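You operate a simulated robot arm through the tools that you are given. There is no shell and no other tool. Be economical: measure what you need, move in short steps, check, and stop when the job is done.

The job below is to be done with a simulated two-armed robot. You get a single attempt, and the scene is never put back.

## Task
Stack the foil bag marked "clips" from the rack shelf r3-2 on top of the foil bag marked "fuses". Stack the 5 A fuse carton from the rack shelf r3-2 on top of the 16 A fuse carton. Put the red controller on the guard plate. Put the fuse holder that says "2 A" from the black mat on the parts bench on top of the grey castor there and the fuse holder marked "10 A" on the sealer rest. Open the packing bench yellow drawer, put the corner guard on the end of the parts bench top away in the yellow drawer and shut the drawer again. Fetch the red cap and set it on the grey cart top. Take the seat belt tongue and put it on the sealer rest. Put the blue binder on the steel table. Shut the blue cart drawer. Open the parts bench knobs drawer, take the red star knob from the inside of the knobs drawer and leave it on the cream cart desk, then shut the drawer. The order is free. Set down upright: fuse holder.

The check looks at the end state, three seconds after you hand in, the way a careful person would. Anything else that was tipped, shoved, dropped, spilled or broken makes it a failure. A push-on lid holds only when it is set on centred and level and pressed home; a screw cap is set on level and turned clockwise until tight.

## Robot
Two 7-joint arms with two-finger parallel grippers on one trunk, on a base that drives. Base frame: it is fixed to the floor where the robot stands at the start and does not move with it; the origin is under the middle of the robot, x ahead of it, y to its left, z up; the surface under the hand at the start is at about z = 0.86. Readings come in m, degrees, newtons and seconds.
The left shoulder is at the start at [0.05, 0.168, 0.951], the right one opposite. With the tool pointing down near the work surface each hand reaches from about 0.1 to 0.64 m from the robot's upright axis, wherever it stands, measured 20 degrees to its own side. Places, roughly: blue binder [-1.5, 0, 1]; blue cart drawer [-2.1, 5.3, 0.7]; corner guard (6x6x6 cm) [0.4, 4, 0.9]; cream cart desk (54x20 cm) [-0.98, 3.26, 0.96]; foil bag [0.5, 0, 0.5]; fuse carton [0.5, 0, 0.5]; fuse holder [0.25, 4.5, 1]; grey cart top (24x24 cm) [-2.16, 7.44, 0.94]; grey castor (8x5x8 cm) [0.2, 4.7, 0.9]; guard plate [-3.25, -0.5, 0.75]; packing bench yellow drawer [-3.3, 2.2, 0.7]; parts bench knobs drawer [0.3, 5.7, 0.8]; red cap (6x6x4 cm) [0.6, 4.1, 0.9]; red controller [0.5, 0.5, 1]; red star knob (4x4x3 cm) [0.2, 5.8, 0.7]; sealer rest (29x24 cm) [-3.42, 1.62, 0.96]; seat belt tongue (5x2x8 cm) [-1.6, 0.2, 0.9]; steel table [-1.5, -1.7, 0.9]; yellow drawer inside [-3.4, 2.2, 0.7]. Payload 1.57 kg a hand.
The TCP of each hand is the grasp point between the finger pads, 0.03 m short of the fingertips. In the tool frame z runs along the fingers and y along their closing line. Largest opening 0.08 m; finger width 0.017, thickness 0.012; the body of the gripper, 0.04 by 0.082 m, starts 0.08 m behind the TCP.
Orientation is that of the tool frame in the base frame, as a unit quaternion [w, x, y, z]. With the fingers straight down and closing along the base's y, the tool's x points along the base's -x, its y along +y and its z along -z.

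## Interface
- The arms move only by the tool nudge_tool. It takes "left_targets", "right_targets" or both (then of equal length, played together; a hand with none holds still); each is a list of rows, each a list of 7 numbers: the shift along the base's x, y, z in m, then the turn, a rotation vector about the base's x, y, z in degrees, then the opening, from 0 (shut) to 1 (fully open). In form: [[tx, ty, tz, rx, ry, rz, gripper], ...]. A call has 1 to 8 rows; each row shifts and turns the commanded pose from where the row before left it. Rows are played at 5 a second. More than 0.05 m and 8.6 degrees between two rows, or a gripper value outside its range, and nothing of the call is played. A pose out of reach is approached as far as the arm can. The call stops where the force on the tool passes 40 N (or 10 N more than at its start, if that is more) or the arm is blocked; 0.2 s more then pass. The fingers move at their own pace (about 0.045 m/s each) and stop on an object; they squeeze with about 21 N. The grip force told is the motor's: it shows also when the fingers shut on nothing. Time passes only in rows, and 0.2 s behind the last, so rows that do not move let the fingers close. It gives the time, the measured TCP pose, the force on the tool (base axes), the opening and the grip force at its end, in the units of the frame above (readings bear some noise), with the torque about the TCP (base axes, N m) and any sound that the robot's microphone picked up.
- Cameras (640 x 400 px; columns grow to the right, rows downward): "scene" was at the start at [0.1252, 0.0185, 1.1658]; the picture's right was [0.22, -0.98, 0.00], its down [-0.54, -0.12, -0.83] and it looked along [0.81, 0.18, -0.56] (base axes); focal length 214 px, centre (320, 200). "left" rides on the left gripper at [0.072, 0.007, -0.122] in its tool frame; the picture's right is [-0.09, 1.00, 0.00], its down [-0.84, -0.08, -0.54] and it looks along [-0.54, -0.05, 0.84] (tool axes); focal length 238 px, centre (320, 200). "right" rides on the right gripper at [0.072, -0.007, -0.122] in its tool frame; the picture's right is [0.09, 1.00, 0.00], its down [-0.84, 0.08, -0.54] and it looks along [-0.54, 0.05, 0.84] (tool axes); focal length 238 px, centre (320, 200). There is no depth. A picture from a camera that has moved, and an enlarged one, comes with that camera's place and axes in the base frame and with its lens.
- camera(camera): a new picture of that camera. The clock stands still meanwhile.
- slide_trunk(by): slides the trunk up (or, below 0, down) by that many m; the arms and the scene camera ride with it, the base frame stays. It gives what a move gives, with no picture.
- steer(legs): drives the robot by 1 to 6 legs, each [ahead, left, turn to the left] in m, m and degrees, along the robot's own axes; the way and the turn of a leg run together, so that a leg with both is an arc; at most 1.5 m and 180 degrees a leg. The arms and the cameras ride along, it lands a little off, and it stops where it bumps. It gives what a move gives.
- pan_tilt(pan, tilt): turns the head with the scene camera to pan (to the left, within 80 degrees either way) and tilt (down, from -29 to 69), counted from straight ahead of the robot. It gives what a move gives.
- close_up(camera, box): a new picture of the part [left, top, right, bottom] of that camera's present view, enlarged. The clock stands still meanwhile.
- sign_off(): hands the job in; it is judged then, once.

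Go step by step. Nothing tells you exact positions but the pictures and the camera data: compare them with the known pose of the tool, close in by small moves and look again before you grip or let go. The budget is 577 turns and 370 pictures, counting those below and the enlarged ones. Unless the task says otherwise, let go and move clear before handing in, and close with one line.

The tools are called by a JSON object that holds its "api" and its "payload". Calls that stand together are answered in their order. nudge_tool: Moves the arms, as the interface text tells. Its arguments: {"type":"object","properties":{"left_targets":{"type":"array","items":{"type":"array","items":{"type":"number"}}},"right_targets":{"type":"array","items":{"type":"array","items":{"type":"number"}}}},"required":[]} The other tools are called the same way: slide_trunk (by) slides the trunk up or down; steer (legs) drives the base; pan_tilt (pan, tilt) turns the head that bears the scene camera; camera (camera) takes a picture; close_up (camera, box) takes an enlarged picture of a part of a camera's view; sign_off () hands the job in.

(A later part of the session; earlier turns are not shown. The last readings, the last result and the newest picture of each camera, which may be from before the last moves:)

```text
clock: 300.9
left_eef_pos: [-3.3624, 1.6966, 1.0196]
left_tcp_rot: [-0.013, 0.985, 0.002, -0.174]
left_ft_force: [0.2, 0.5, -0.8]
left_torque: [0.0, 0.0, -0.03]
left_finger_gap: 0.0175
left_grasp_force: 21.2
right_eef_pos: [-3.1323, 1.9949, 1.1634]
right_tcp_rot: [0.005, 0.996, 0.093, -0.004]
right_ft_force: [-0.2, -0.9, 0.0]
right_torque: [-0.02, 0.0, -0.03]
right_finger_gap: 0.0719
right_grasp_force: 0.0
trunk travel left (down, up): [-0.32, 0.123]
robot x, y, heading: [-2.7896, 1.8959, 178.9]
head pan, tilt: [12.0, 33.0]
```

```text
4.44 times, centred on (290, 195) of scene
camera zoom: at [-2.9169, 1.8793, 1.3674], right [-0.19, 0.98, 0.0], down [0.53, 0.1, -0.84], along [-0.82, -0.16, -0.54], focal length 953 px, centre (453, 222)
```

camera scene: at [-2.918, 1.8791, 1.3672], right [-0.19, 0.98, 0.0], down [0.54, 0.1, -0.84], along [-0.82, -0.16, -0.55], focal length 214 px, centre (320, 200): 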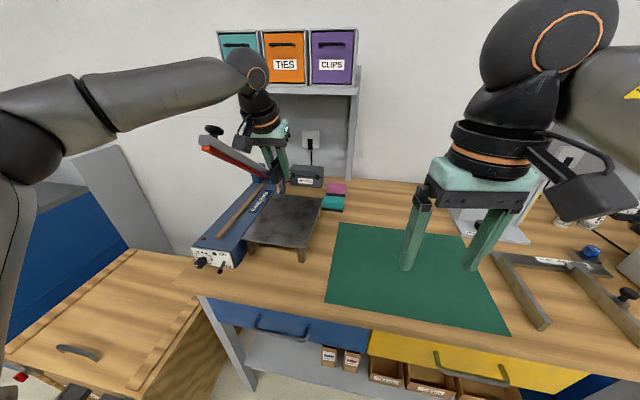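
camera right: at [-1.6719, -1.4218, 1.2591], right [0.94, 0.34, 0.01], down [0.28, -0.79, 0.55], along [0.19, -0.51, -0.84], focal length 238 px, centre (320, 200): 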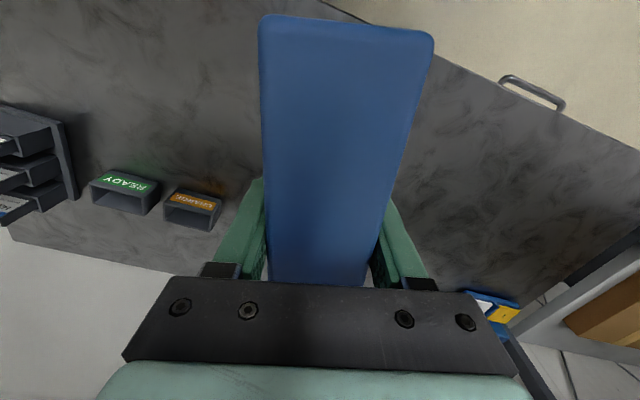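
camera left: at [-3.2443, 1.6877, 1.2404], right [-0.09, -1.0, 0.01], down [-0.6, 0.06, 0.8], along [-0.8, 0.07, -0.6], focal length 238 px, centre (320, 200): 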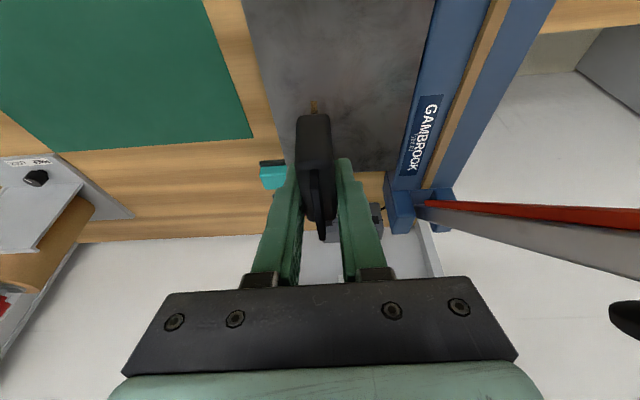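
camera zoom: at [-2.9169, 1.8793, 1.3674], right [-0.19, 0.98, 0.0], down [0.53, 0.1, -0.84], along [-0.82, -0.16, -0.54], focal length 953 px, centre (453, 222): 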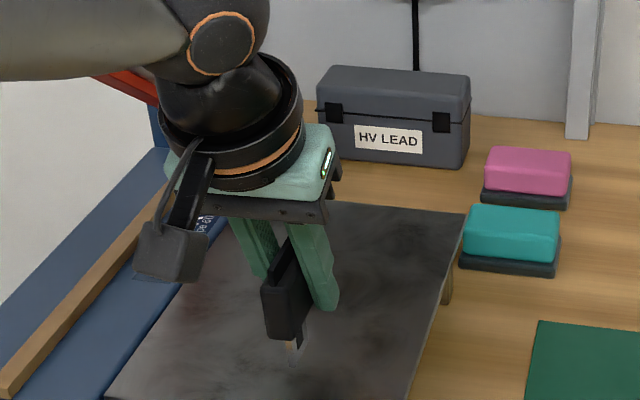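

{"api": "nudge_tool", "payload": {"left_targets": [[0, 0, -0.003, 0, 0, 0, 0], [0, 0, -0.003, 0, 0, 0, 0]]}}

{"api": "camera", "payload": {"camera": "left"}}

```text
clock: 301.6
left_eef_pos: [-3.3616, 1.6948, 1.0142]
left_tcp_rot: [-0.014, 0.984, 0.001, -0.175]
left_ft_force: [0.1, -0.2, -0.7]
left_torque: [-0.01, 0.0, 0.01]
left_finger_gap: 0.0178
left_grasp_force: 21.0
right_eef_pos: [-3.1317, 1.9954, 1.1638]
right_tcp_rot: [0.005, 0.996, 0.094, -0.004]
right_ft_force: [1.3, -0.4, -0.3]
right_torque: [0.04, -0.01, 0.01]
right_finger_gap: 0.0718
right_grasp_force: 0.2
trunk travel left (down, up): [-0.32, 0.123]
robot x, y, heading: [-2.7912, 1.8954, 179.0]
head pan, tilt: [12.0, 33.0]
```

```text
232 pictures are left
camera left: at [-3.2515, 1.6849, 1.1031], right [-0.09, -1.0, 0.0], down [-0.6, 0.06, 0.8], along [-0.8, 0.07, -0.6], focal length 238 px, centre (320, 200)
```

left: 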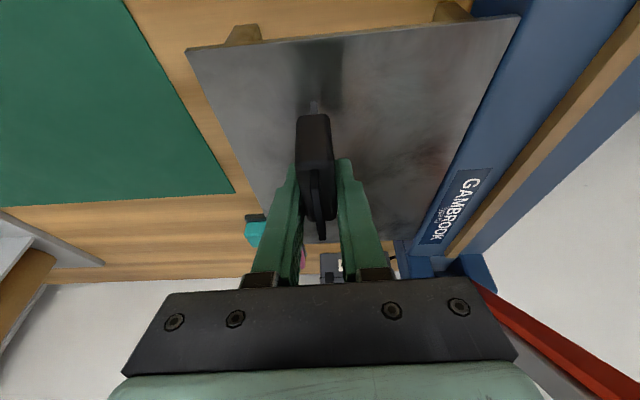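

{"api": "nudge_tool", "payload": {"left_targets": [[0, 0, -0.002, 0, 0, 0, 0], [0, 0, -0.002, 0, 0, 0, 0], [0, 0, -0.002, 0, 0, 0, 0]]}}

{"api": "close_up", "payload": {"camera": "left", "box": [260, 60, 380, 160]}}

```text
clock: 302.4
left_eef_pos: [-3.3622, 1.6939, 1.0074]
left_tcp_rot: [-0.014, 0.984, 0.002, -0.175]
left_ft_force: [-0.6, -0.3, 0.1]
left_torque: [-0.01, 0.02, -0.04]
left_finger_gap: 0.0174
left_grasp_force: 20.9
right_eef_pos: [-3.1313, 1.9959, 1.1637]
right_tcp_rot: [0.005, 0.995, 0.095, -0.004]
right_ft_force: [0.1, 0.6, 0.1]
right_torque: [-0.02, 0.0, 0.01]
right_finger_gap: 0.072
right_grasp_force: 0.0
trunk travel left (down, up): [-0.32, 0.123]
robot x, y, heading: [-2.7873, 1.8968, 179.0]
head pan, tilt: [12.0, 33.0]
```

```text
4.00 times, centred on (320, 110) of left
camera zoom: at [-3.2515, 1.6855, 1.0972], right [-0.09, -1.0, 0.0], down [-0.6, 0.06, 0.8], along [-0.8, 0.07, -0.6], focal length 953 px, centre (320, 560)
```

zoom: 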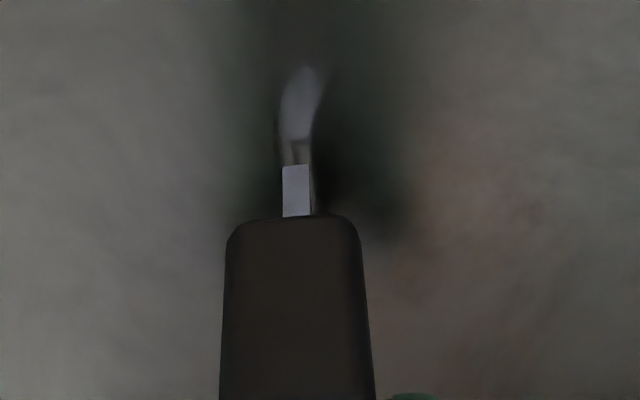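

The tip and its reflection almost meet. Final tiny steps.

{"api": "nudge_tool", "payload": {"left_targets": [[0, 0, -0.0015, 0, 0, 0, 0], [0, 0, -0.0015, 0, 0, 0, 0]]}}

{"api": "close_up", "payload": {"camera": "left", "box": [260, 60, 380, 160]}}

```text
clock: 302.9
left_eef_pos: [-3.3622, 1.6939, 1.0056]
left_tcp_rot: [-0.013, 0.984, 0.002, -0.177]
left_ft_force: [0.9, -0.9, 5.7]
left_torque: [-0.04, -0.16, 0.0]
left_finger_gap: 0.0178
left_grasp_force: 20.9
right_eef_pos: [-3.1299, 1.9953, 1.1639]
right_tcp_rot: [0.005, 0.996, 0.094, -0.005]
right_ft_force: [-0.3, -0.4, 1.1]
right_torque: [0.0, 0.03, -0.01]
right_finger_gap: 0.0722
right_grasp_force: 0.1
trunk travel left (down, up): [-0.32, 0.123]
robot x, y, heading: [-2.7856, 1.8949, 179.0]
head pan, tilt: [12.0, 33.0]
```

```text
4.00 times, centred on (320, 110) of left
camera zoom: at [-3.2516, 1.6856, 1.0946], right [-0.09, -1.0, 0.0], down [-0.6, 0.06, 0.8], along [-0.8, 0.07, -0.6], focal length 953 px, centre (320, 560)
```

zoom: 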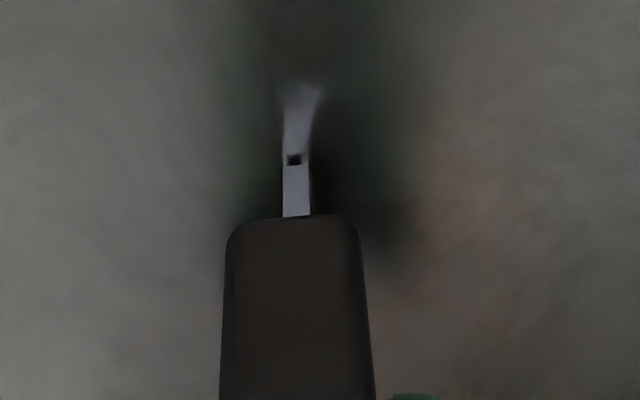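

Contact. Open gently and lift away straight up.

{"api": "nudge_tool", "payload": {"left_targets": [[0, 0, 0.0005, 0, 0, 0, 0.24], [0, 0, 0, 0, 0, 0, 0.3], [0, 0, 0, 0, 0, 0, 0.6], [0, 0, 0, 0, 0, 0, 0.6], [0, 0, 0, 0, 0, 0, 0.6]]}}

{"api": "camera", "payload": {"camera": "left"}}

```text
clock: 304.1
left_eef_pos: [-3.361, 1.6926, 1.0054]
left_tcp_rot: [-0.014, 0.984, 0.002, -0.175]
left_ft_force: [-0.1, -0.2, -0.1]
left_torque: [0.0, -0.03, 0.01]
left_finger_gap: 0.0485
left_grasp_force: 0.4
right_eef_pos: [-3.1311, 1.9955, 1.1648]
right_tcp_rot: [0.004, 0.996, 0.094, -0.005]
right_ft_force: [0.1, 0.0, -0.3]
right_torque: [-0.02, 0.0, -0.02]
right_finger_gap: 0.0723
right_grasp_force: 0.0
trunk travel left (down, up): [-0.32, 0.123]
robot x, y, heading: [-2.7861, 1.8969, 178.9]
head pan, tilt: [12.0, 33.0]
```

```text
229 pictures are left
camera left: at [-3.2515, 1.685, 1.0943], right [-0.09, -1.0, 0.0], down [-0.6, 0.06, 0.8], along [-0.8, 0.07, -0.6], focal length 238 px, centre (320, 200)
```

left: 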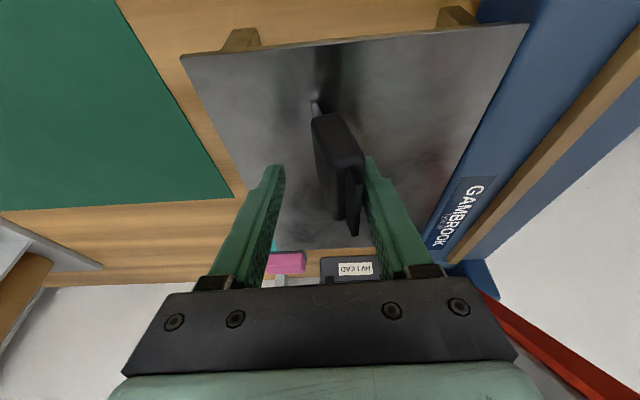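

The tongue won't balance and leans on one finger. I let it down gently by opening and moving that finger sideways and down so that it ends lying flat on the rest.

{"api": "nudge_tool", "payload": {"left_targets": [[0, 0, 0, 0, 0, 0, 0.7], [0, 0, 0, 0, 0, 0, 0.8], [0, 0, 0, 0, 0, 0, 0.9], [0, 0, 0, 0, 0, 0, 1.0]]}}

{"api": "camera", "payload": {"camera": "left"}}

```text
clock: 305.1
left_eef_pos: [-3.3613, 1.6929, 1.0058]
left_tcp_rot: [-0.014, 0.984, 0.001, -0.176]
left_ft_force: [-0.2, -0.2, 0.0]
left_torque: [-0.01, -0.02, 0.02]
left_finger_gap: 0.0801
left_grasp_force: 0.1
right_eef_pos: [-3.1319, 1.9951, 1.164]
right_tcp_rot: [0.005, 0.996, 0.094, -0.005]
right_ft_force: [-0.3, -0.7, -0.4]
right_torque: [0.0, 0.0, 0.0]
right_finger_gap: 0.0721
right_grasp_force: 0.0
trunk travel left (down, up): [-0.32, 0.123]
robot x, y, heading: [-2.7862, 1.896, 179.0]
head pan, tilt: [12.0, 33.0]
```

```text
228 pictures are left
camera left: at [-3.2515, 1.685, 1.0943], right [-0.09, -1.0, 0.0], down [-0.6, 0.06, 0.8], along [-0.8, 0.07, -0.6], focal length 238 px, centre (320, 200)
```

left: 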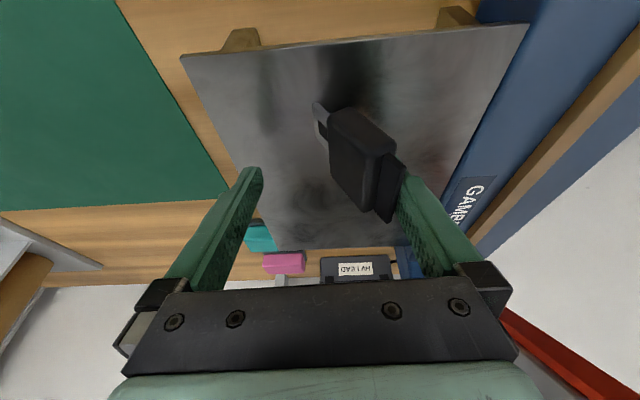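

{"api": "nudge_tool", "payload": {"left_targets": [[0, -0.01, -0.004, 0, 0, 0, 1], [0, -0.01, -0.005, 0, 0, 0, 1], [0, -0.01, -0.006, 0, 0, 0, 1], [0, -0.008, -0.007, 0, 0, 0, 1]]}}

{"api": "camera", "payload": {"camera": "left"}}

```text
clock: 306.1
left_eef_pos: [-3.362, 1.6579, 0.9841]
left_tcp_rot: [-0.014, 0.984, 0.0, -0.179]
left_ft_force: [1.8, 2.8, 12.2]
left_torque: [-0.44, -0.02, 0.13]
left_finger_gap: 0.0776
left_grasp_force: 0.0
right_eef_pos: [-3.1308, 1.996, 1.1648]
right_tcp_rot: [0.006, 0.996, 0.094, -0.005]
right_ft_force: [0.1, -0.2, -0.1]
right_torque: [0.01, -0.02, -0.03]
right_finger_gap: 0.072
right_grasp_force: 0.1
trunk travel left (down, up): [-0.32, 0.123]
robot x, y, heading: [-2.786, 1.8949, 179.0]
head pan, tilt: [12.0, 33.0]
```

```text
227 pictures are left
camera left: at [-3.2504, 1.6482, 1.0735], right [-0.09, -1.0, 0.0], down [-0.59, 0.06, 0.8], along [-0.8, 0.07, -0.59], focal length 238 px, centre (320, 200)
```

left: 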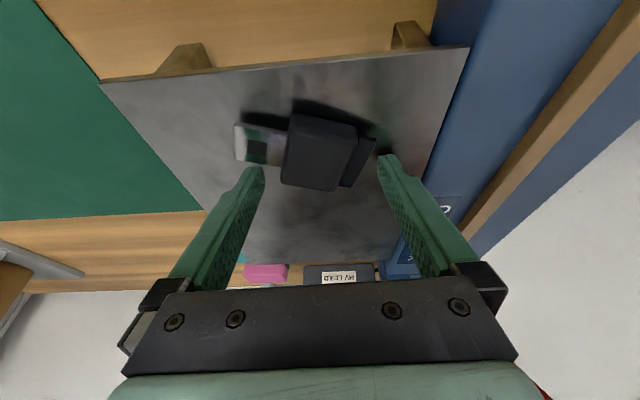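

The tongue lies flat on the rest. I lift off and look.

{"api": "nudge_tool", "payload": {"left_targets": [[0, 0, 0.01, 0, 0, 0, 1], [0, 0, 0.04, 0, 0, 0, 1], [0, 0, 0.045, 0, 0, 0, 1], [0.04, 0, 0.02, 0, 0, 0, 1], [0.045, 0, 0, 0, 0, 0, 1], [0.045, 0, 0, 0, 0, 0, 1], [0.045, 0, 0, 0, 0, 0, 1]]}}

{"api": "camera", "payload": {"camera": "scene"}}

{"api": "close_up", "payload": {"camera": "scene", "box": [180, 130, 360, 270]}}

```text
clock: 307.8
left_eef_pos: [-3.1837, 1.6571, 1.0982]
left_tcp_rot: [-0.014, 0.984, 0.001, -0.176]
left_ft_force: [0.2, -0.1, -0.4]
left_torque: [0.0, 0.01, -0.01]
left_finger_gap: 0.0802
left_grasp_force: 0.0
right_eef_pos: [-3.1318, 1.9952, 1.1659]
right_tcp_rot: [0.003, 0.996, 0.094, -0.004]
right_ft_force: [0.1, -0.1, -0.5]
right_torque: [0.01, -0.03, 0.01]
right_finger_gap: 0.0719
right_grasp_force: 0.0
trunk travel left (down, up): [-0.32, 0.123]
robot x, y, heading: [-2.7896, 1.8987, 179.1]
head pan, tilt: [12.0, 33.0]
```

```text
226 pictures are left
camera scene: at [-2.916, 1.8791, 1.3675], right [-0.19, 0.98, 0.0], down [0.53, 0.1, -0.84], along [-0.82, -0.16, -0.54], focal length 214 px, centre (320, 200)
```

scene: 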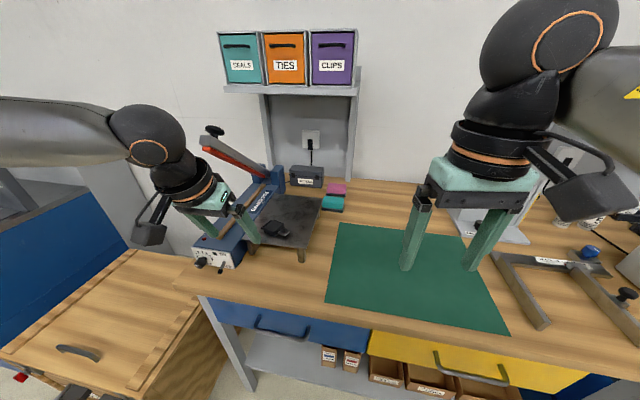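

```text
2.86 times, centred on (270, 200) of scene
camera zoom: at [-2.916, 1.8791, 1.3675], right [-0.19, 0.98, 0.0], down [0.53, 0.1, -0.84], along [-0.82, -0.16, -0.54], focal length 613 px, centre (463, 200)
```

zoom: 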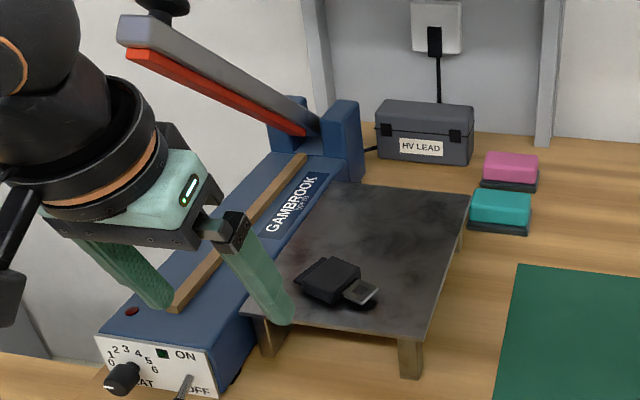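

Tongue is settled on the rest. Next, the yellow drawer: I retract the left hand and look at the handle.

{"api": "nudge_tool", "payload": {"left_targets": [[0.045, 0, 0.03, 0, 0, 0, 0.6], [0.045, 0, 0.0, 0, 5, 0, 0.6], [0.045, 0, 0, 0, 5, 0, 0.6]]}}

{"api": "steer", "payload": {"legs": [[-0.25, 0, 1]]}}

{"api": "slide_trunk", "payload": {"by": -0.25}}

{"api": "pan_tilt", "payload": {"pan": -20, "tilt": 30}}

{"api": "camera", "payload": {"camera": "scene"}}

```text
refused: row 1 steps farther than a row can; nothing moved
```

```text
clock: 309.6
left_eef_pos: [-2.9326, 1.6468, 1.0972]
left_tcp_rot: [-0.011, 0.984, 0.01, -0.176]
left_ft_force: [0.5, 0.1, 0.3]
left_torque: [-0.02, 0.03, 0.0]
left_finger_gap: 0.0798
left_grasp_force: 0.1
right_eef_pos: [-2.8854, 1.9871, 1.1631]
right_tcp_rot: [0.006, 0.995, 0.103, -0.005]
right_ft_force: [-0.3, -0.6, 0.4]
right_torque: [-0.02, 0.03, 0.03]
right_finger_gap: 0.0723
right_grasp_force: 0.0
trunk travel left (down, up): [-0.32, 0.123]
robot x, y, heading: [-2.5389, 1.8924, -180.1]
head pan, tilt: [12.0, 33.0]
```

```text
clock: 312.1
left_eef_pos: [-2.9343, 1.6466, 0.8481]
left_tcp_rot: [-0.011, 0.984, 0.011, -0.176]
left_ft_force: [0.1, -0.2, 0.3]
left_torque: [-0.01, 0.0, 0.0]
left_finger_gap: 0.08
left_grasp_force: 0.1
right_eef_pos: [-2.8856, 1.9872, 0.9138]
right_tcp_rot: [0.005, 0.995, 0.103, -0.005]
right_ft_force: [-0.3, 0.3, 0.6]
right_torque: [-0.04, 0.0, 0.0]
right_finger_gap: 0.0719
right_grasp_force: 0.1
trunk travel left (down, up): [-0.07, 0.373]
robot x, y, heading: [-2.5418, 1.8944, -179.9]
head pan, tilt: [12.0, 33.0]
```

```text
clock: 313.1
left_eef_pos: [-2.9325, 1.6476, 0.8475]
left_tcp_rot: [-0.012, 0.984, 0.01, -0.176]
left_ft_force: [-0.5, 0.0, 0.3]
left_torque: [0.01, 0.01, 0.0]
left_finger_gap: 0.0801
left_grasp_force: 0.0
right_eef_pos: [-2.885, 1.9866, 0.9141]
right_tcp_rot: [0.005, 0.995, 0.103, -0.005]
right_ft_force: [0.1, -0.9, -0.2]
right_torque: [-0.01, 0.02, -0.01]
right_finger_gap: 0.0718
right_grasp_force: 0.1
trunk travel left (down, up): [-0.07, 0.373]
robot x, y, heading: [-2.5365, 1.8941, -180.0]
head pan, tilt: [-20.0, 30.0]
```

```text
224 pictures are left
camera scene: at [-2.6666, 1.9246, 1.1221], right [0.34, 0.94, 0.0], down [0.47, -0.17, -0.87], along [-0.81, 0.29, -0.5], focal length 214 px, centre (320, 200)
```

scene: 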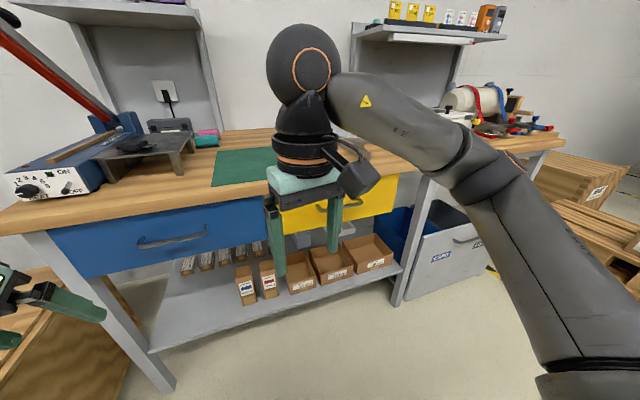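

{"api": "nudge_tool", "payload": {"right_targets": [[-0.02, 0.02, 0, 0, 8.5, 0, 0.8], [-0.02, 0.02, 0, 0, 8.5, 0, 0.8], [-0.02, 0.02, 0, 0, 8.5, 0, 0.8], [-0.02, 0.02, -0.02, 0, 8.5, 0, 0.8], [-0.02, 0.02, -0.02, 0, 8.5, 0, 0.8], [-0.02, 0.0, -0.02, 0, 8.5, 0, 0.8], [-0.02, 0.0, -0.02, 0, 8.5, 0, 0.8], [-0.02, 0.0, -0.02, 0, 8.5, 0, 0.8]], "left_targets": [[0.045, 0, 0.0, 0, 0, 0, 0.6], [0.045, 0, 0.0, 0, 0, 0, 0.6], [0.045, 0, 0.0, 0, 0, 0, 0.6], [0, 0, 0.045, 0, 0, 0, 0.6], [0, 0, 0.045, 0, 0, 0, 0.6], [0, 0, 0.045, 0, 0, 0, 0.6], [0, 0, 0, 0, -8, 0, 0.6], [0, 0, 0, 0, -8, 0, 0.6]]}}

{"api": "camera", "payload": {"camera": "scene"}}

{"api": "camera", "payload": {"camera": "right"}}

```text
clock: 314.9
left_eef_pos: [-2.8114, 1.6438, 0.9975]
left_tcp_rot: [-0.01, 0.999, 0.011, -0.035]
left_ft_force: [0.2, -0.7, -0.4]
left_torque: [0.02, 0.0, 0.03]
left_finger_gap: 0.048
left_grasp_force: 0.1
left hand out of reach, approached as far as the arm can: row 3
right_eef_pos: [-3.0441, 2.0874, 0.812]
right_tcp_rot: [-0.052, 0.822, 0.089, -0.56]
right_ft_force: [-0.4, 0.6, -0.3]
right_torque: [0.0, 0.0, -0.01]
right_finger_gap: 0.064
right_grasp_force: 0.1
trunk travel left (down, up): [-0.07, 0.373]
robot x, y, heading: [-2.5399, 1.8947, -180.0]
head pan, tilt: [-20.0, 30.0]
```

```text
223 pictures are left
camera scene: at [-2.6667, 1.9247, 1.1221], right [0.34, 0.94, 0.0], down [0.47, -0.17, -0.87], along [-0.81, 0.3, -0.5], focal length 214 px, centre (320, 200)
```

scene: 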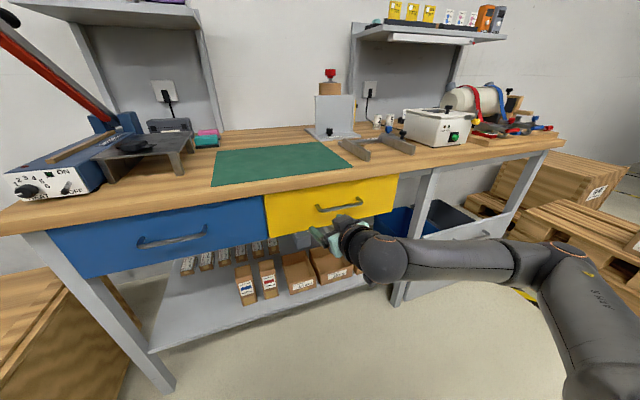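

```text
222 pictures are left
camera right: at [-2.9051, 2.1093, 0.7923], right [0.12, -0.96, -0.27], down [0.21, -0.24, 0.95], along [-0.97, -0.17, 0.17], focal length 238 px, centre (320, 200)
```

right: 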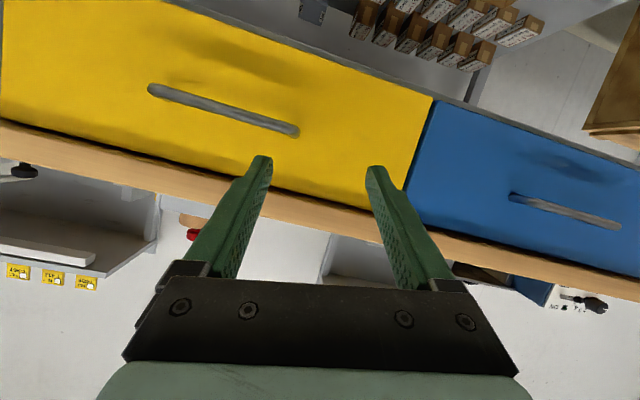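

Handle bar centre ≈(-3.173, 2.178, 0.774), running along y. I roll the hand so the fingers close vertically on it.

{"api": "nudge_tool", "payload": {"right_targets": [[0.01, 0.01, 0, 7.9, 0.12, 3.1, 0.6], [0, 0.01, 0, 7.9, 0.12, 3.1, 0.6], [0, 0.01, 0, 7.9, 0.12, 3.1, 0.6], [0, 0.01, 0, 7.9, 0.12, 3.1, 0.6], [0, 0.01, 0, 7.9, 0.12, 3.1, 0.6], [0, 0.01, 0, 7.9, 0.12, 3.1, 0.6], [0, 0.01, 0, 7.9, 0.12, 3.1, 0.6], [0, 0, 0, 7.9, 0.12, 3.1, 0.6]]}}

{"api": "nudge_tool", "payload": {"right_targets": [[0, 0.01, 0, 7.9, 0.12, 3.1, 0.6], [0, 0, 0, 2, 0, 0.8, 0.6]]}}

{"api": "camera", "payload": {"camera": "right"}}

{"api": "camera", "payload": {"camera": "scene"}}

```text
clock: 316.7
left_eef_pos: [-2.8113, 1.6439, 0.9978]
left_tcp_rot: [-0.011, 0.999, 0.012, -0.036]
left_ft_force: [0.1, 0.2, 0.9]
left_torque: [0.02, 0.02, 0.02]
left_finger_gap: 0.0481
left_grasp_force: 0.2
right_eef_pos: [-3.0359, 2.1568, 0.8138]
right_tcp_rot: [-0.358, 0.631, 0.532, -0.437]
right_ft_force: [0.6, -0.1, -0.5]
right_torque: [-0.01, 0.01, -0.03]
right_finger_gap: 0.0479
right_grasp_force: 0.1
trunk travel left (down, up): [-0.07, 0.373]
robot x, y, heading: [-2.5378, 1.8948, -180.0]
head pan, tilt: [-20.0, 30.0]
```

```text
clock: 317.3
left_eef_pos: [-2.8107, 1.6432, 0.9972]
left_tcp_rot: [-0.011, 0.999, 0.012, -0.037]
left_ft_force: [0.2, 0.5, 0.5]
left_torque: [-0.02, -0.02, 0.03]
left_finger_gap: 0.048
left_grasp_force: 0.0
right_eef_pos: [-3.0357, 2.1665, 0.8145]
right_tcp_rot: [-0.398, 0.579, 0.587, -0.402]
right_ft_force: [0.6, -0.2, -0.3]
right_torque: [0.01, 0.03, 0.0]
right_finger_gap: 0.0479
right_grasp_force: 0.1
trunk travel left (down, up): [-0.07, 0.373]
robot x, y, heading: [-2.5396, 1.8932, -180.1]
head pan, tilt: [-20.0, 30.0]
```

```text
221 pictures are left
camera right: at [-2.9246, 2.2398, 0.8647], right [0.36, 0.1, -0.93], down [0.54, -0.83, 0.12], along [-0.76, -0.55, -0.35], focal length 238 px, centre (320, 200)
```

right: 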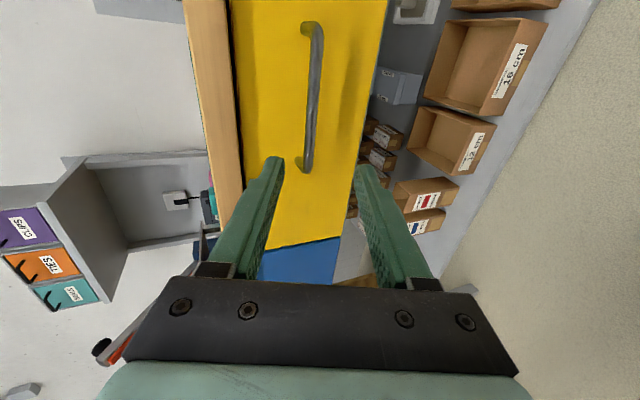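

```text
220 pictures are left
camera scene: at [-2.6666, 1.9246, 1.1221], right [0.34, 0.94, 0.0], down [0.47, -0.17, -0.87], along [-0.81, 0.3, -0.5], focal length 214 px, centre (320, 200)
```

scene: 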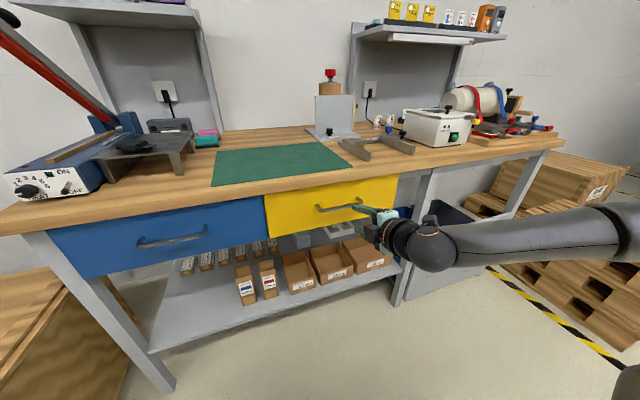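

The fingers now close vertically and the bar lies between them. Advance onto the bar.

{"api": "nudge_tool", "payload": {"right_targets": [[0, 0.017, 0.012, 0, 0, 0, 0.7], [-0.042, 0, -0.015, 0, 0, 0, 0.7], [-0.042, 0, -0.015, 0, 0, 0, 0.7], [-0.03, 0, -0.012, 0, 0, 0, 0.7]]}}

{"api": "camera", "payload": {"camera": "right"}}

{"api": "close_up", "payload": {"camera": "scene", "box": [270, 150, 430, 270]}}

```text
clock: 318.3
left_eef_pos: [-2.8127, 1.6441, 0.9977]
left_tcp_rot: [-0.01, 0.999, 0.011, -0.037]
left_ft_force: [0.5, 0.5, -0.5]
left_torque: [0.0, -0.02, -0.01]
left_finger_gap: 0.0478
left_grasp_force: 0.0
right_eef_pos: [-3.1522, 2.176, 0.7792]
right_tcp_rot: [-0.395, 0.581, 0.589, -0.398]
right_ft_force: [0.0, -0.5, 0.3]
right_torque: [0.0, 0.02, 0.01]
right_finger_gap: 0.0561
right_grasp_force: 0.1
right hand out of reach, approached as far as the arm can: row 1
trunk travel left (down, up): [-0.07, 0.373]
robot x, y, heading: [-2.5439, 1.8978, -180.0]
head pan, tilt: [-20.0, 30.0]
```

```text
219 pictures are left
camera right: at [-3.0414, 2.2488, 0.8307], right [0.36, 0.1, -0.93], down [0.54, -0.83, 0.13], along [-0.76, -0.55, -0.36], focal length 238 px, centre (320, 200)
```

right: 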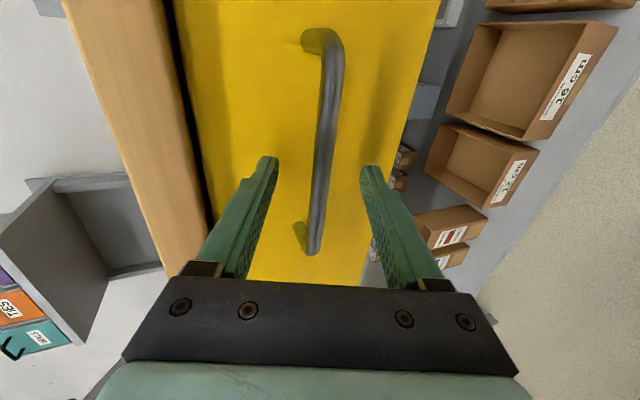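

```text
3.33 times, centred on (350, 210) of scene
camera zoom: at [-2.6666, 1.9247, 1.1221], right [0.34, 0.94, 0.0], down [0.47, -0.17, -0.87], along [-0.81, 0.3, -0.5], focal length 715 px, centre (220, 167)
```

zoom: 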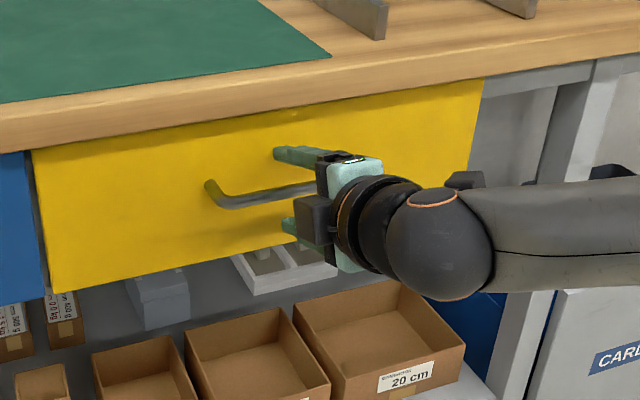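

The bar is between the fingers. Close and pull gently.

{"api": "nudge_tool", "payload": {"right_targets": [[0, 0, 0, 0, 0, 0, 0], [0, 0, 0, 0, 0, 0, 0], [0, 0, 0, 0, 0, 0, 0], [0, 0, 0, 0, 0, 0, 0]]}}

```text
clock: 319.3
left_eef_pos: [-2.8115, 1.6444, 0.9975]
left_tcp_rot: [-0.01, 0.999, 0.012, -0.036]
left_ft_force: [0.2, 0.7, -0.3]
left_torque: [-0.05, 0.02, 0.02]
left_finger_gap: 0.048
left_grasp_force: 0.0
right_eef_pos: [-3.1508, 2.1751, 0.7794]
right_tcp_rot: [-0.397, 0.581, 0.588, -0.399]
right_ft_force: [-0.8, 0.5, -0.9]
right_torque: [-0.02, 0.0, -0.05]
right_finger_gap: 0.012
right_grasp_force: 25.8
trunk travel left (down, up): [-0.07, 0.373]
robot x, y, heading: [-2.5423, 1.8926, -179.9]
head pan, tilt: [-20.0, 30.0]
```

Gripped on the 12 mm bar. I pull the drawer by backing the base.

{"api": "steer", "payload": {"legs": [[-0.22, 0, 0]]}}

{"api": "camera", "payload": {"camera": "scene"}}

```text
clock: 321.0
left_eef_pos: [-2.5904, 1.6451, 0.9962]
left_tcp_rot: [-0.012, 0.999, 0.008, -0.037]
left_ft_force: [0.4, -0.6, -1.2]
left_torque: [-0.02, 0.02, -0.02]
left_finger_gap: 0.0478
left_grasp_force: 0.1
right_eef_pos: [-2.9255, 2.1762, 0.7793]
right_tcp_rot: [-0.395, 0.581, 0.589, -0.4]
right_ft_force: [-0.8, -21.8, -3.8]
right_torque: [-0.09, -0.04, 0.01]
right_finger_gap: 0.0116
right_grasp_force: 29.0
trunk travel left (down, up): [-0.07, 0.373]
robot x, y, heading: [-2.3145, 1.8944, 179.4]
head pan, tilt: [-20.0, 30.0]
```

```text
217 pictures are left
camera scene: at [-2.443, 1.9236, 1.122], right [0.35, 0.94, 0.0], down [0.47, -0.17, -0.87], along [-0.81, 0.3, -0.5], focal length 214 px, centre (320, 200)
```

scene: 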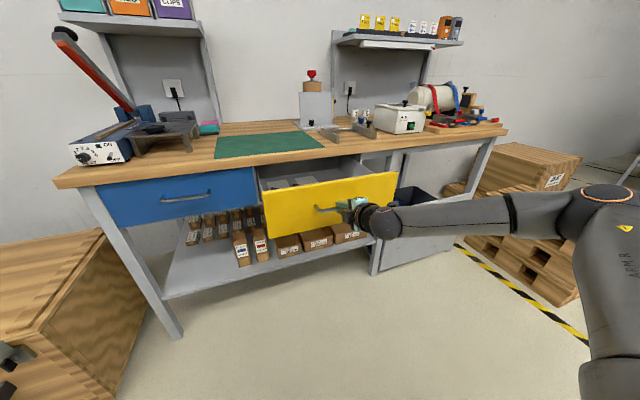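

The drawer is open ~22 cm. Release the handle and back off; then look north-east toward the parts bench.

{"api": "nudge_tool", "payload": {"right_targets": [[0, 0, 0, 0, 0, 0, 0.7], [0, 0, 0, 0, 0, 0, 0.7], [0.04, 0, 0.015, 0, 0, 0, 0.7], [0.045, 0, 0.015, 0, 0, 0, 0.7], [0.02, 0, 0.04, 0, 0, 0, 0.7], [0, 0, 0.045, 0, 0, 0, 0.7]]}}

{"api": "steer", "payload": {"legs": [[-0.2, 0, 0], [0, 0, -90]]}}

{"api": "pan_tilt", "payload": {"pan": 0, "tilt": 15}}

{"api": "camera", "payload": {"camera": "scene"}}

{"api": "pan_tilt", "payload": {"pan": -60, "tilt": 15}}

{"api": "camera", "payload": {"camera": "scene"}}

```text
clock: 322.4
left_eef_pos: [-2.59, 1.6457, 0.997]
left_tcp_rot: [-0.01, 0.999, 0.008, -0.036]
left_ft_force: [-1.1, -0.2, 0.5]
left_torque: [0.02, -0.02, 0.02]
left_finger_gap: 0.0479
left_grasp_force: 0.1
right_eef_pos: [-2.8259, 2.1505, 0.8842]
right_tcp_rot: [-0.396, 0.582, 0.587, -0.4]
right_ft_force: [0.0, 0.2, -1.1]
right_torque: [0.02, -0.01, 0.02]
right_finger_gap: 0.056
right_grasp_force: 0.0
right hand out of reach, approached as far as the arm can: row 5, 6
trunk travel left (down, up): [-0.07, 0.373]
robot x, y, heading: [-2.3178, 1.896, 179.3]
head pan, tilt: [-20.0, 30.0]
```

```text
clock: 327.9
left_eef_pos: [-2.3596, 2.1693, 0.9956]
left_tcp_rot: [0.034, -0.706, 0.707, 0.019]
left_ft_force: [0.3, -1.3, 0.0]
left_torque: [0.0, -0.01, -0.01]
left_finger_gap: 0.0481
left_grasp_force: 0.1
right_eef_pos: [-1.8497, 2.3986, 0.8836]
right_tcp_rot: [-0.563, 0.827, -0.003, 0.003]
right_ft_force: [0.8, 1.0, -0.4]
right_torque: [-0.02, -0.02, 0.0]
right_finger_gap: 0.0562
right_grasp_force: 0.0
trunk travel left (down, up): [-0.07, 0.373]
robot x, y, heading: [-2.1146, 1.8896, 88.4]
head pan, tilt: [-20.0, 30.0]
```

```text
clock: 328.7
left_eef_pos: [-2.3592, 2.1707, 0.9966]
left_tcp_rot: [0.033, -0.706, 0.707, 0.019]
left_ft_force: [0.2, -0.1, 0.6]
left_torque: [0.02, -0.02, 0.02]
left_finger_gap: 0.048
left_grasp_force: 0.0
right_eef_pos: [-1.8497, 2.3983, 0.8847]
right_tcp_rot: [-0.563, 0.826, -0.004, 0.001]
right_ft_force: [0.0, 1.1, -0.5]
right_torque: [0.02, -0.02, -0.06]
right_finger_gap: 0.056
right_grasp_force: 0.1
trunk travel left (down, up): [-0.07, 0.373]
robot x, y, heading: [-2.1131, 1.8878, 88.2]
head pan, tilt: [0.0, 15.0]
```

```text
216 pictures are left
camera scene: at [-2.1136, 2.0245, 1.1462], right [1.0, -0.03, 0.0], down [-0.01, -0.26, -0.97], along [0.03, 0.97, -0.26], focal length 214 px, centre (320, 200)
```

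scene: 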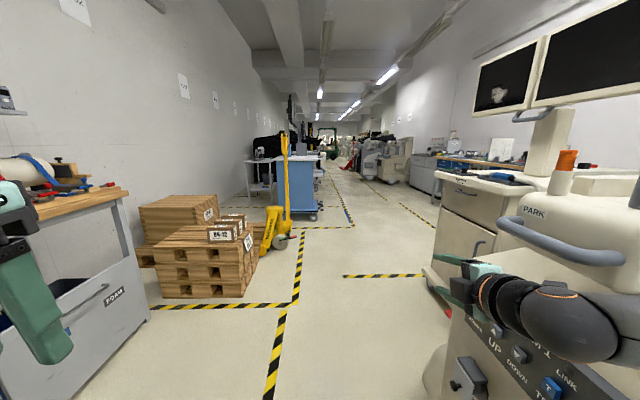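

```text
clock: 330.0
left_eef_pos: [-2.3585, 2.1694, 0.9972]
left_tcp_rot: [0.033, -0.706, 0.707, 0.019]
left_ft_force: [0.0, 0.3, 0.1]
left_torque: [0.03, 0.01, -0.01]
left_finger_gap: 0.0481
left_grasp_force: 0.0
right_eef_pos: [-1.8494, 2.3985, 0.8848]
right_tcp_rot: [-0.563, 0.827, -0.003, 0.002]
right_ft_force: [0.0, 0.2, -0.8]
right_torque: [0.01, 0.0, 0.0]
right_finger_gap: 0.056
right_grasp_force: 0.0
trunk travel left (down, up): [-0.07, 0.373]
robot x, y, heading: [-2.1179, 1.8908, 88.6]
head pan, tilt: [-60.0, 15.0]
```

```text
215 pictures are left
camera scene: at [-2.034, 1.9758, 1.1463], right [0.48, -0.88, 0.0], down [-0.23, -0.12, -0.97], along [0.85, 0.46, -0.26], focal length 214 px, centre (320, 200)
```

scene: 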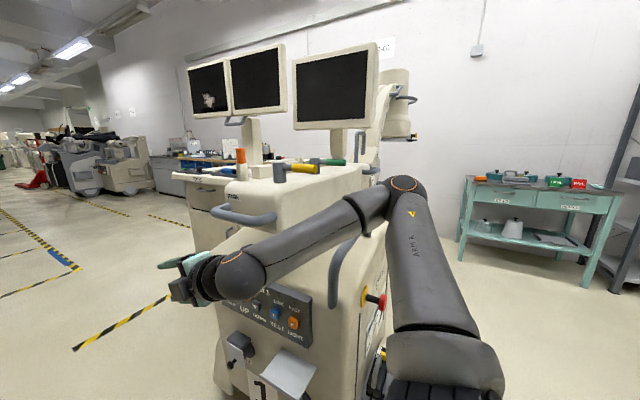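

The cream cart (C-arm console) is close on my right, so I sidestep left, then fold the right hand back to pointing down.

{"api": "steer", "payload": {"legs": [[0, 0.15, 0]]}}

{"api": "slide_trunk", "payload": {"by": 0.25}}

{"api": "nudge_tool", "payload": {"right_targets": [[-0.02, -0.02, 0, -8.5, 0, 0, 0.7], [-0.02, -0.02, 0, -8.5, 0, 0, 0.7], [-0.02, -0.02, 0, -8.5, 0, 0, 0.7], [-0.01, -0.01, 0, -8.5, 0, 0, 0.7], [0, 0, 0, -8.5, 0, 0, 0.7], [0, 0, 0, -8.5, 0, 0, 0.7], [0, 0, 0, -8.5, 0, 0, 0.7], [0, 0, 0, -8.5, 0, 0, 0.7]]}}

{"api": "nudge_tool", "payload": {"right_targets": [[0, 0, 0, 0, 0, -8.5, 0.7], [0, 0, 0, 0, 0, -8.5, 0.7], [0, 0, 0, 0, 0, -8.5, 0.7], [0, 0, 0, 0, 0, -8.5, 0.7], [0, 0, 0, 0, 0, -8.5, 0.7], [0, 0, 0, 0, 0, -8.5, 0.7], [0, 0, 0, 0, 0, -8.5, 0.7], [0, 0, 0, 0, 0, -8.5, 0.7]]}}

```text
clock: 332.0
left_eef_pos: [-2.5113, 2.1742, 0.997]
left_tcp_rot: [0.033, -0.706, 0.707, 0.019]
left_ft_force: [0.2, 0.3, 0.3]
left_torque: [0.02, -0.02, 0.04]
left_finger_gap: 0.0479
left_grasp_force: 0.0
right_eef_pos: [-2.0018, 2.4024, 0.8851]
right_tcp_rot: [-0.563, 0.827, -0.004, 0.002]
right_ft_force: [0.8, 0.7, -0.1]
right_torque: [0.01, -0.01, 0.04]
right_finger_gap: 0.0559
right_grasp_force: 0.0
trunk travel left (down, up): [-0.07, 0.373]
robot x, y, heading: [-2.2697, 1.8948, 88.1]
head pan, tilt: [-60.0, 15.0]
```

```text
clock: 334.6
left_eef_pos: [-2.5105, 2.1747, 1.2469]
left_tcp_rot: [0.033, -0.706, 0.707, 0.018]
left_ft_force: [0.9, -0.8, 0.6]
left_torque: [0.0, 0.01, 0.01]
left_finger_gap: 0.048
left_grasp_force: 0.1
right_eef_pos: [-2.0008, 2.4029, 1.1353]
right_tcp_rot: [-0.563, 0.827, -0.004, 0.001]
right_ft_force: [0.3, 0.2, -0.2]
right_torque: [0.01, 0.0, 0.03]
right_finger_gap: 0.056
right_grasp_force: 0.0
trunk travel left (down, up): [-0.32, 0.123]
robot x, y, heading: [-2.2687, 1.8937, 88.5]
head pan, tilt: [-60.0, 15.0]
```

```text
clock: 336.4
left_eef_pos: [-2.5112, 2.1749, 1.247]
left_tcp_rot: [0.032, -0.705, 0.708, 0.018]
left_ft_force: [-0.5, -0.6, 0.0]
left_torque: [-0.04, 0.04, 0.01]
left_finger_gap: 0.0481
left_grasp_force: 0.2
right_eef_pos: [-2.0918, 2.1957, 0.892]
right_tcp_rot: [-0.056, 0.998, -0.005, 0.004]
right_ft_force: [-0.5, 1.3, 0.3]
right_torque: [-0.02, 0.0, -0.03]
right_finger_gap: 0.0562
right_grasp_force: 0.0
right hand out of reach, approached as far as the arm can: row 1, 2, 3, 4, 5, 6, 7, 8
trunk travel left (down, up): [-0.32, 0.123]
robot x, y, heading: [-2.2675, 1.8936, 88.6]
head pan, tilt: [-60.0, 15.0]
```

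```text
clock: 338.2
left_eef_pos: [-2.5108, 2.1734, 1.2469]
left_tcp_rot: [0.032, -0.706, 0.707, 0.018]
left_ft_force: [0.1, 0.9, -0.3]
left_torque: [0.02, 0.02, 0.02]
left_finger_gap: 0.0481
left_grasp_force: 0.1
right_eef_pos: [-2.0918, 2.1954, 0.8931]
right_tcp_rot: [-0.043, 0.825, -0.562, 0.034]
right_ft_force: [0.0, 0.0, 0.0]
right_torque: [0.03, -0.04, 0.0]
right_finger_gap: 0.056
right_grasp_force: 0.1
trunk travel left (down, up): [-0.32, 0.123]
robot x, y, heading: [-2.2624, 1.8973, 88.3]
head pan, tilt: [-60.0, 15.0]
```

{"api": "nudge_tool", "payload": {"right_targets": [[0, 0.02, 0.04, 0, 0, -8.5, 0.7], [0, 0.02, 0.04, 0, 0, -8.5, 0.7], [0, 0.02, 0.04, 0, 0, -4.5, 0.7], [0, 0.02, 0.04, -5, 0, 0, 0.7], [0, 0.0, 0.04, 0, 0, 0, 0.7], [0, 0.0, 0.04, 0, 0, 0, 0.7]]}}

{"api": "pan_tilt", "payload": {"pan": -10, "tilt": 25}}

{"api": "camera", "payload": {"camera": "scene"}}

```text
clock: 339.6
left_eef_pos: [-2.5111, 2.1733, 1.246]
left_tcp_rot: [0.034, -0.705, 0.708, 0.018]
left_ft_force: [-0.7, 0.3, -0.3]
left_torque: [-0.02, 0.0, -0.02]
left_finger_gap: 0.0481
left_grasp_force: 0.1
right_eef_pos: [-2.0923, 2.2755, 1.1337]
right_tcp_rot: [-0.004, 0.709, -0.702, 0.071]
right_ft_force: [-0.6, -0.3, 0.0]
right_torque: [0.03, 0.0, -0.01]
right_finger_gap: 0.0561
right_grasp_force: 0.1
trunk travel left (down, up): [-0.32, 0.123]
robot x, y, heading: [-2.2655, 1.8969, 88.5]
head pan, tilt: [-60.0, 15.0]
```

```text
clock: 340.8
left_eef_pos: [-2.512, 2.1735, 1.2467]
left_tcp_rot: [0.034, -0.705, 0.708, 0.019]
left_ft_force: [0.4, 0.5, 0.0]
left_torque: [-0.03, -0.01, -0.02]
left_finger_gap: 0.0482
left_grasp_force: 0.0
right_eef_pos: [-2.0912, 2.2752, 1.1324]
right_tcp_rot: [-0.005, 0.708, -0.703, 0.071]
right_ft_force: [-0.9, 0.3, 0.6]
right_torque: [-0.01, -0.02, -0.01]
right_finger_gap: 0.0562
right_grasp_force: 0.1
trunk travel left (down, up): [-0.32, 0.123]
robot x, y, heading: [-2.2695, 1.8966, 88.7]
head pan, tilt: [-10.0, 25.0]
```

```text
214 pictures are left
camera scene: at [-2.2492, 2.0254, 1.3801], right [0.98, -0.2, 0.0], down [-0.08, -0.41, -0.91], along [0.18, 0.89, -0.42], focal length 214 px, centre (320, 200)
```

scene: 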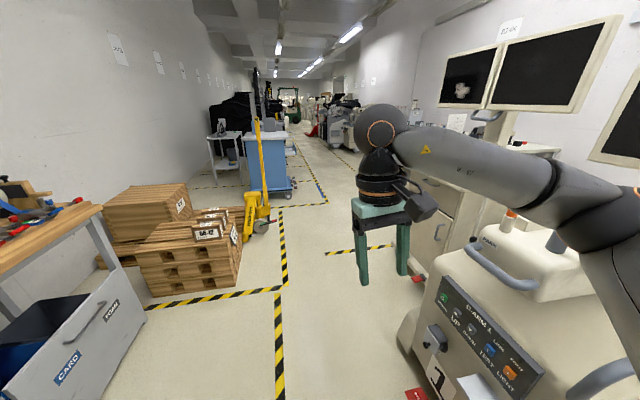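

I turn to face east (narrower profile along the corridor), then strafe north past the console.

{"api": "nudge_tool", "payload": {"right_targets": [[0, -0.03, 0.02, -5, 0, 0, 0.7], [0, -0.03, 0.02, 0, 0, 0, 0.7]]}}

{"api": "steer", "payload": {"legs": [[0, 0, -88.6]]}}

{"api": "pan_tilt", "payload": {"pan": 50, "tilt": 25}}

{"api": "camera", "payload": {"camera": "scene"}}

```text
clock: 341.4
left_eef_pos: [-2.5116, 2.1737, 1.2465]
left_tcp_rot: [0.033, -0.706, 0.707, 0.019]
left_ft_force: [-0.7, 0.9, 0.5]
left_torque: [0.0, -0.01, -0.01]
left_finger_gap: 0.0478
left_grasp_force: 0.1
right_eef_pos: [-2.0935, 2.2143, 1.175]
right_tcp_rot: [0.025, 0.708, -0.698, 0.102]
right_ft_force: [-0.2, -0.3, -0.8]
right_torque: [-0.02, 0.01, -0.02]
right_finger_gap: 0.0559
right_grasp_force: 0.1
trunk travel left (down, up): [-0.32, 0.123]
robot x, y, heading: [-2.2644, 1.8991, 88.6]
head pan, tilt: [-10.0, 25.0]
```

```text
clock: 345.5
left_eef_pos: [-1.9978, 2.148, 1.2483]
left_tcp_rot: [0.037, -0.014, 0.999, -0.01]
left_ft_force: [-0.7, -0.5, -0.1]
left_torque: [0.03, 0.04, -0.01]
left_finger_gap: 0.0479
left_grasp_force: 0.1
right_eef_pos: [-1.9448, 1.733, 1.1743]
right_tcp_rot: [-0.09, -0.022, 0.994, -0.055]
right_ft_force: [0.1, 0.4, 0.3]
right_torque: [-0.04, 0.04, 0.01]
right_finger_gap: 0.0561
right_grasp_force: 0.1
trunk travel left (down, up): [-0.32, 0.123]
robot x, y, heading: [-2.265, 1.8941, 0.1]
head pan, tilt: [-10.0, 25.0]
```

```text
clock: 346.8
left_eef_pos: [-1.9961, 2.1482, 1.2463]
left_tcp_rot: [0.036, -0.014, 0.999, -0.01]
left_ft_force: [0.5, -0.3, 0.0]
left_torque: [0.0, -0.04, -0.03]
left_finger_gap: 0.0479
left_grasp_force: 0.1
right_eef_pos: [-1.9431, 1.7334, 1.1743]
right_tcp_rot: [-0.09, -0.021, 0.994, -0.055]
right_ft_force: [0.4, -0.2, 0.3]
right_torque: [-0.01, -0.01, 0.03]
right_finger_gap: 0.0558
right_grasp_force: 0.0
trunk travel left (down, up): [-0.32, 0.123]
robot x, y, heading: [-2.2674, 1.8924, 0.4]
head pan, tilt: [50.0, 25.0]
```

```text
213 pictures are left
camera scene: at [-2.1697, 1.9661, 1.38], right [0.77, -0.64, 0.0], down [-0.27, -0.32, -0.91], along [0.58, 0.7, -0.42], focal length 214 px, centre (320, 200)
```

scene: 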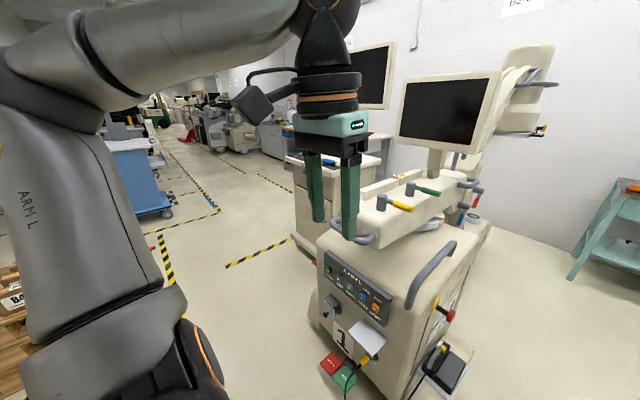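

Clear space to strafe. I go north about 2 m at x≈-2.17.

{"api": "steer", "payload": {"legs": [[0.09, 0, 0], [0, 1.0, 0], [0, 1.0, 0]]}}

{"api": "pan_tilt", "payload": {"pan": 15, "tilt": 20}}

{"api": "camera", "payload": {"camera": "scene"}}

{"api": "pan_tilt", "payload": {"pan": 75, "tilt": 20}}

{"api": "camera", "payload": {"camera": "scene"}}

```text
clock: 363.9
left_eef_pos: [-1.9337, 4.0677, 1.2474]
left_tcp_rot: [0.036, -0.017, 0.999, -0.011]
left_ft_force: [-0.6, -1.0, -0.7]
left_torque: [0.02, 0.02, 0.01]
left_finger_gap: 0.0482
left_grasp_force: 0.0
right_eef_pos: [-1.8792, 3.6539, 1.1745]
right_tcp_rot: [-0.09, -0.024, 0.994, -0.055]
right_ft_force: [-0.5, -0.5, 0.4]
right_torque: [-0.03, 0.02, -0.01]
right_finger_gap: 0.0559
right_grasp_force: 0.1
trunk travel left (down, up): [-0.32, 0.123]
robot x, y, heading: [-2.2041, 3.8149, 0.6]
head pan, tilt: [50.0, 25.0]
stopped in leg 3: the robot was blocked; the commanded pose is now the measured one
```

```text
clock: 364.9
left_eef_pos: [-1.9341, 4.0688, 1.2467]
left_tcp_rot: [0.037, -0.017, 0.999, -0.009]
left_ft_force: [-0.5, -0.3, 0.1]
left_torque: [-0.01, 0.0, 0.0]
left_finger_gap: 0.048
left_grasp_force: 0.0
right_eef_pos: [-1.8798, 3.6528, 1.1738]
right_tcp_rot: [-0.09, -0.024, 0.994, -0.056]
right_ft_force: [0.5, 1.1, 0.3]
right_torque: [0.04, 0.0, -0.02]
right_finger_gap: 0.0557
right_grasp_force: 0.0
trunk travel left (down, up): [-0.32, 0.123]
robot x, y, heading: [-2.2046, 3.8132, 0.5]
head pan, tilt: [15.0, 20.0]
```

```text
212 pictures are left
camera scene: at [-2.0748, 3.8401, 1.3881], right [0.27, -0.96, 0.0], down [-0.33, -0.09, -0.94], along [0.91, 0.25, -0.34], focal length 214 px, centre (320, 200)
```

scene: 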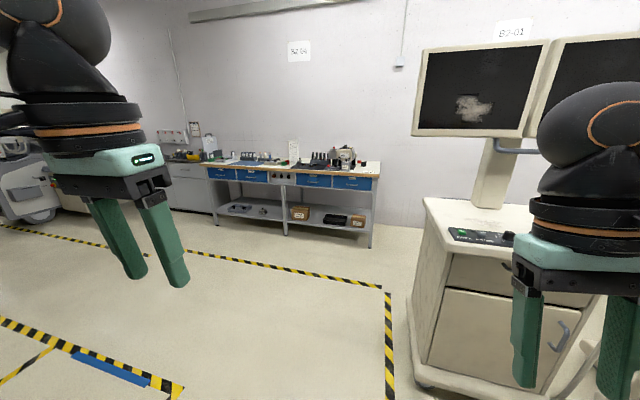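

```text
clock: 366.2
left_eef_pos: [-1.9336, 4.0682, 1.247]
left_tcp_rot: [0.038, -0.017, 0.999, -0.01]
left_ft_force: [0.4, -0.8, 0.1]
left_torque: [0.0, 0.01, 0.0]
left_finger_gap: 0.048
left_grasp_force: 0.0
right_eef_pos: [-1.8796, 3.6537, 1.174]
right_tcp_rot: [-0.09, -0.024, 0.994, -0.056]
right_ft_force: [0.2, -0.9, -0.2]
right_torque: [0.0, 0.02, 0.01]
right_finger_gap: 0.056
right_grasp_force: 0.1
trunk travel left (down, up): [-0.32, 0.123]
robot x, y, heading: [-2.2033, 3.8184, 0.5]
head pan, tilt: [75.0, 20.0]
```

```text
211 pictures are left
camera scene: at [-2.1411, 3.9053, 1.3881], right [0.97, -0.25, 0.0], down [-0.09, -0.33, -0.94], along [0.24, 0.91, -0.34], focal length 214 px, centre (320, 200)
```

scene: 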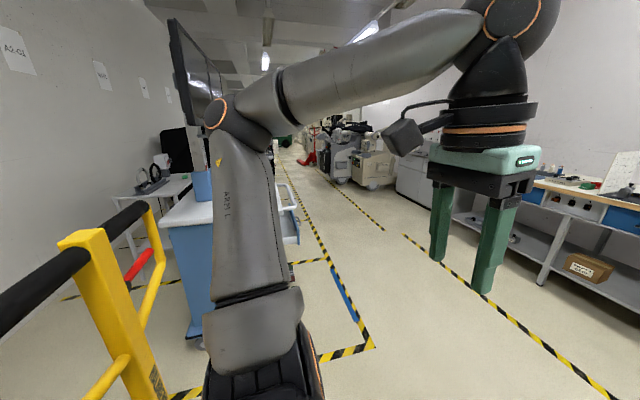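

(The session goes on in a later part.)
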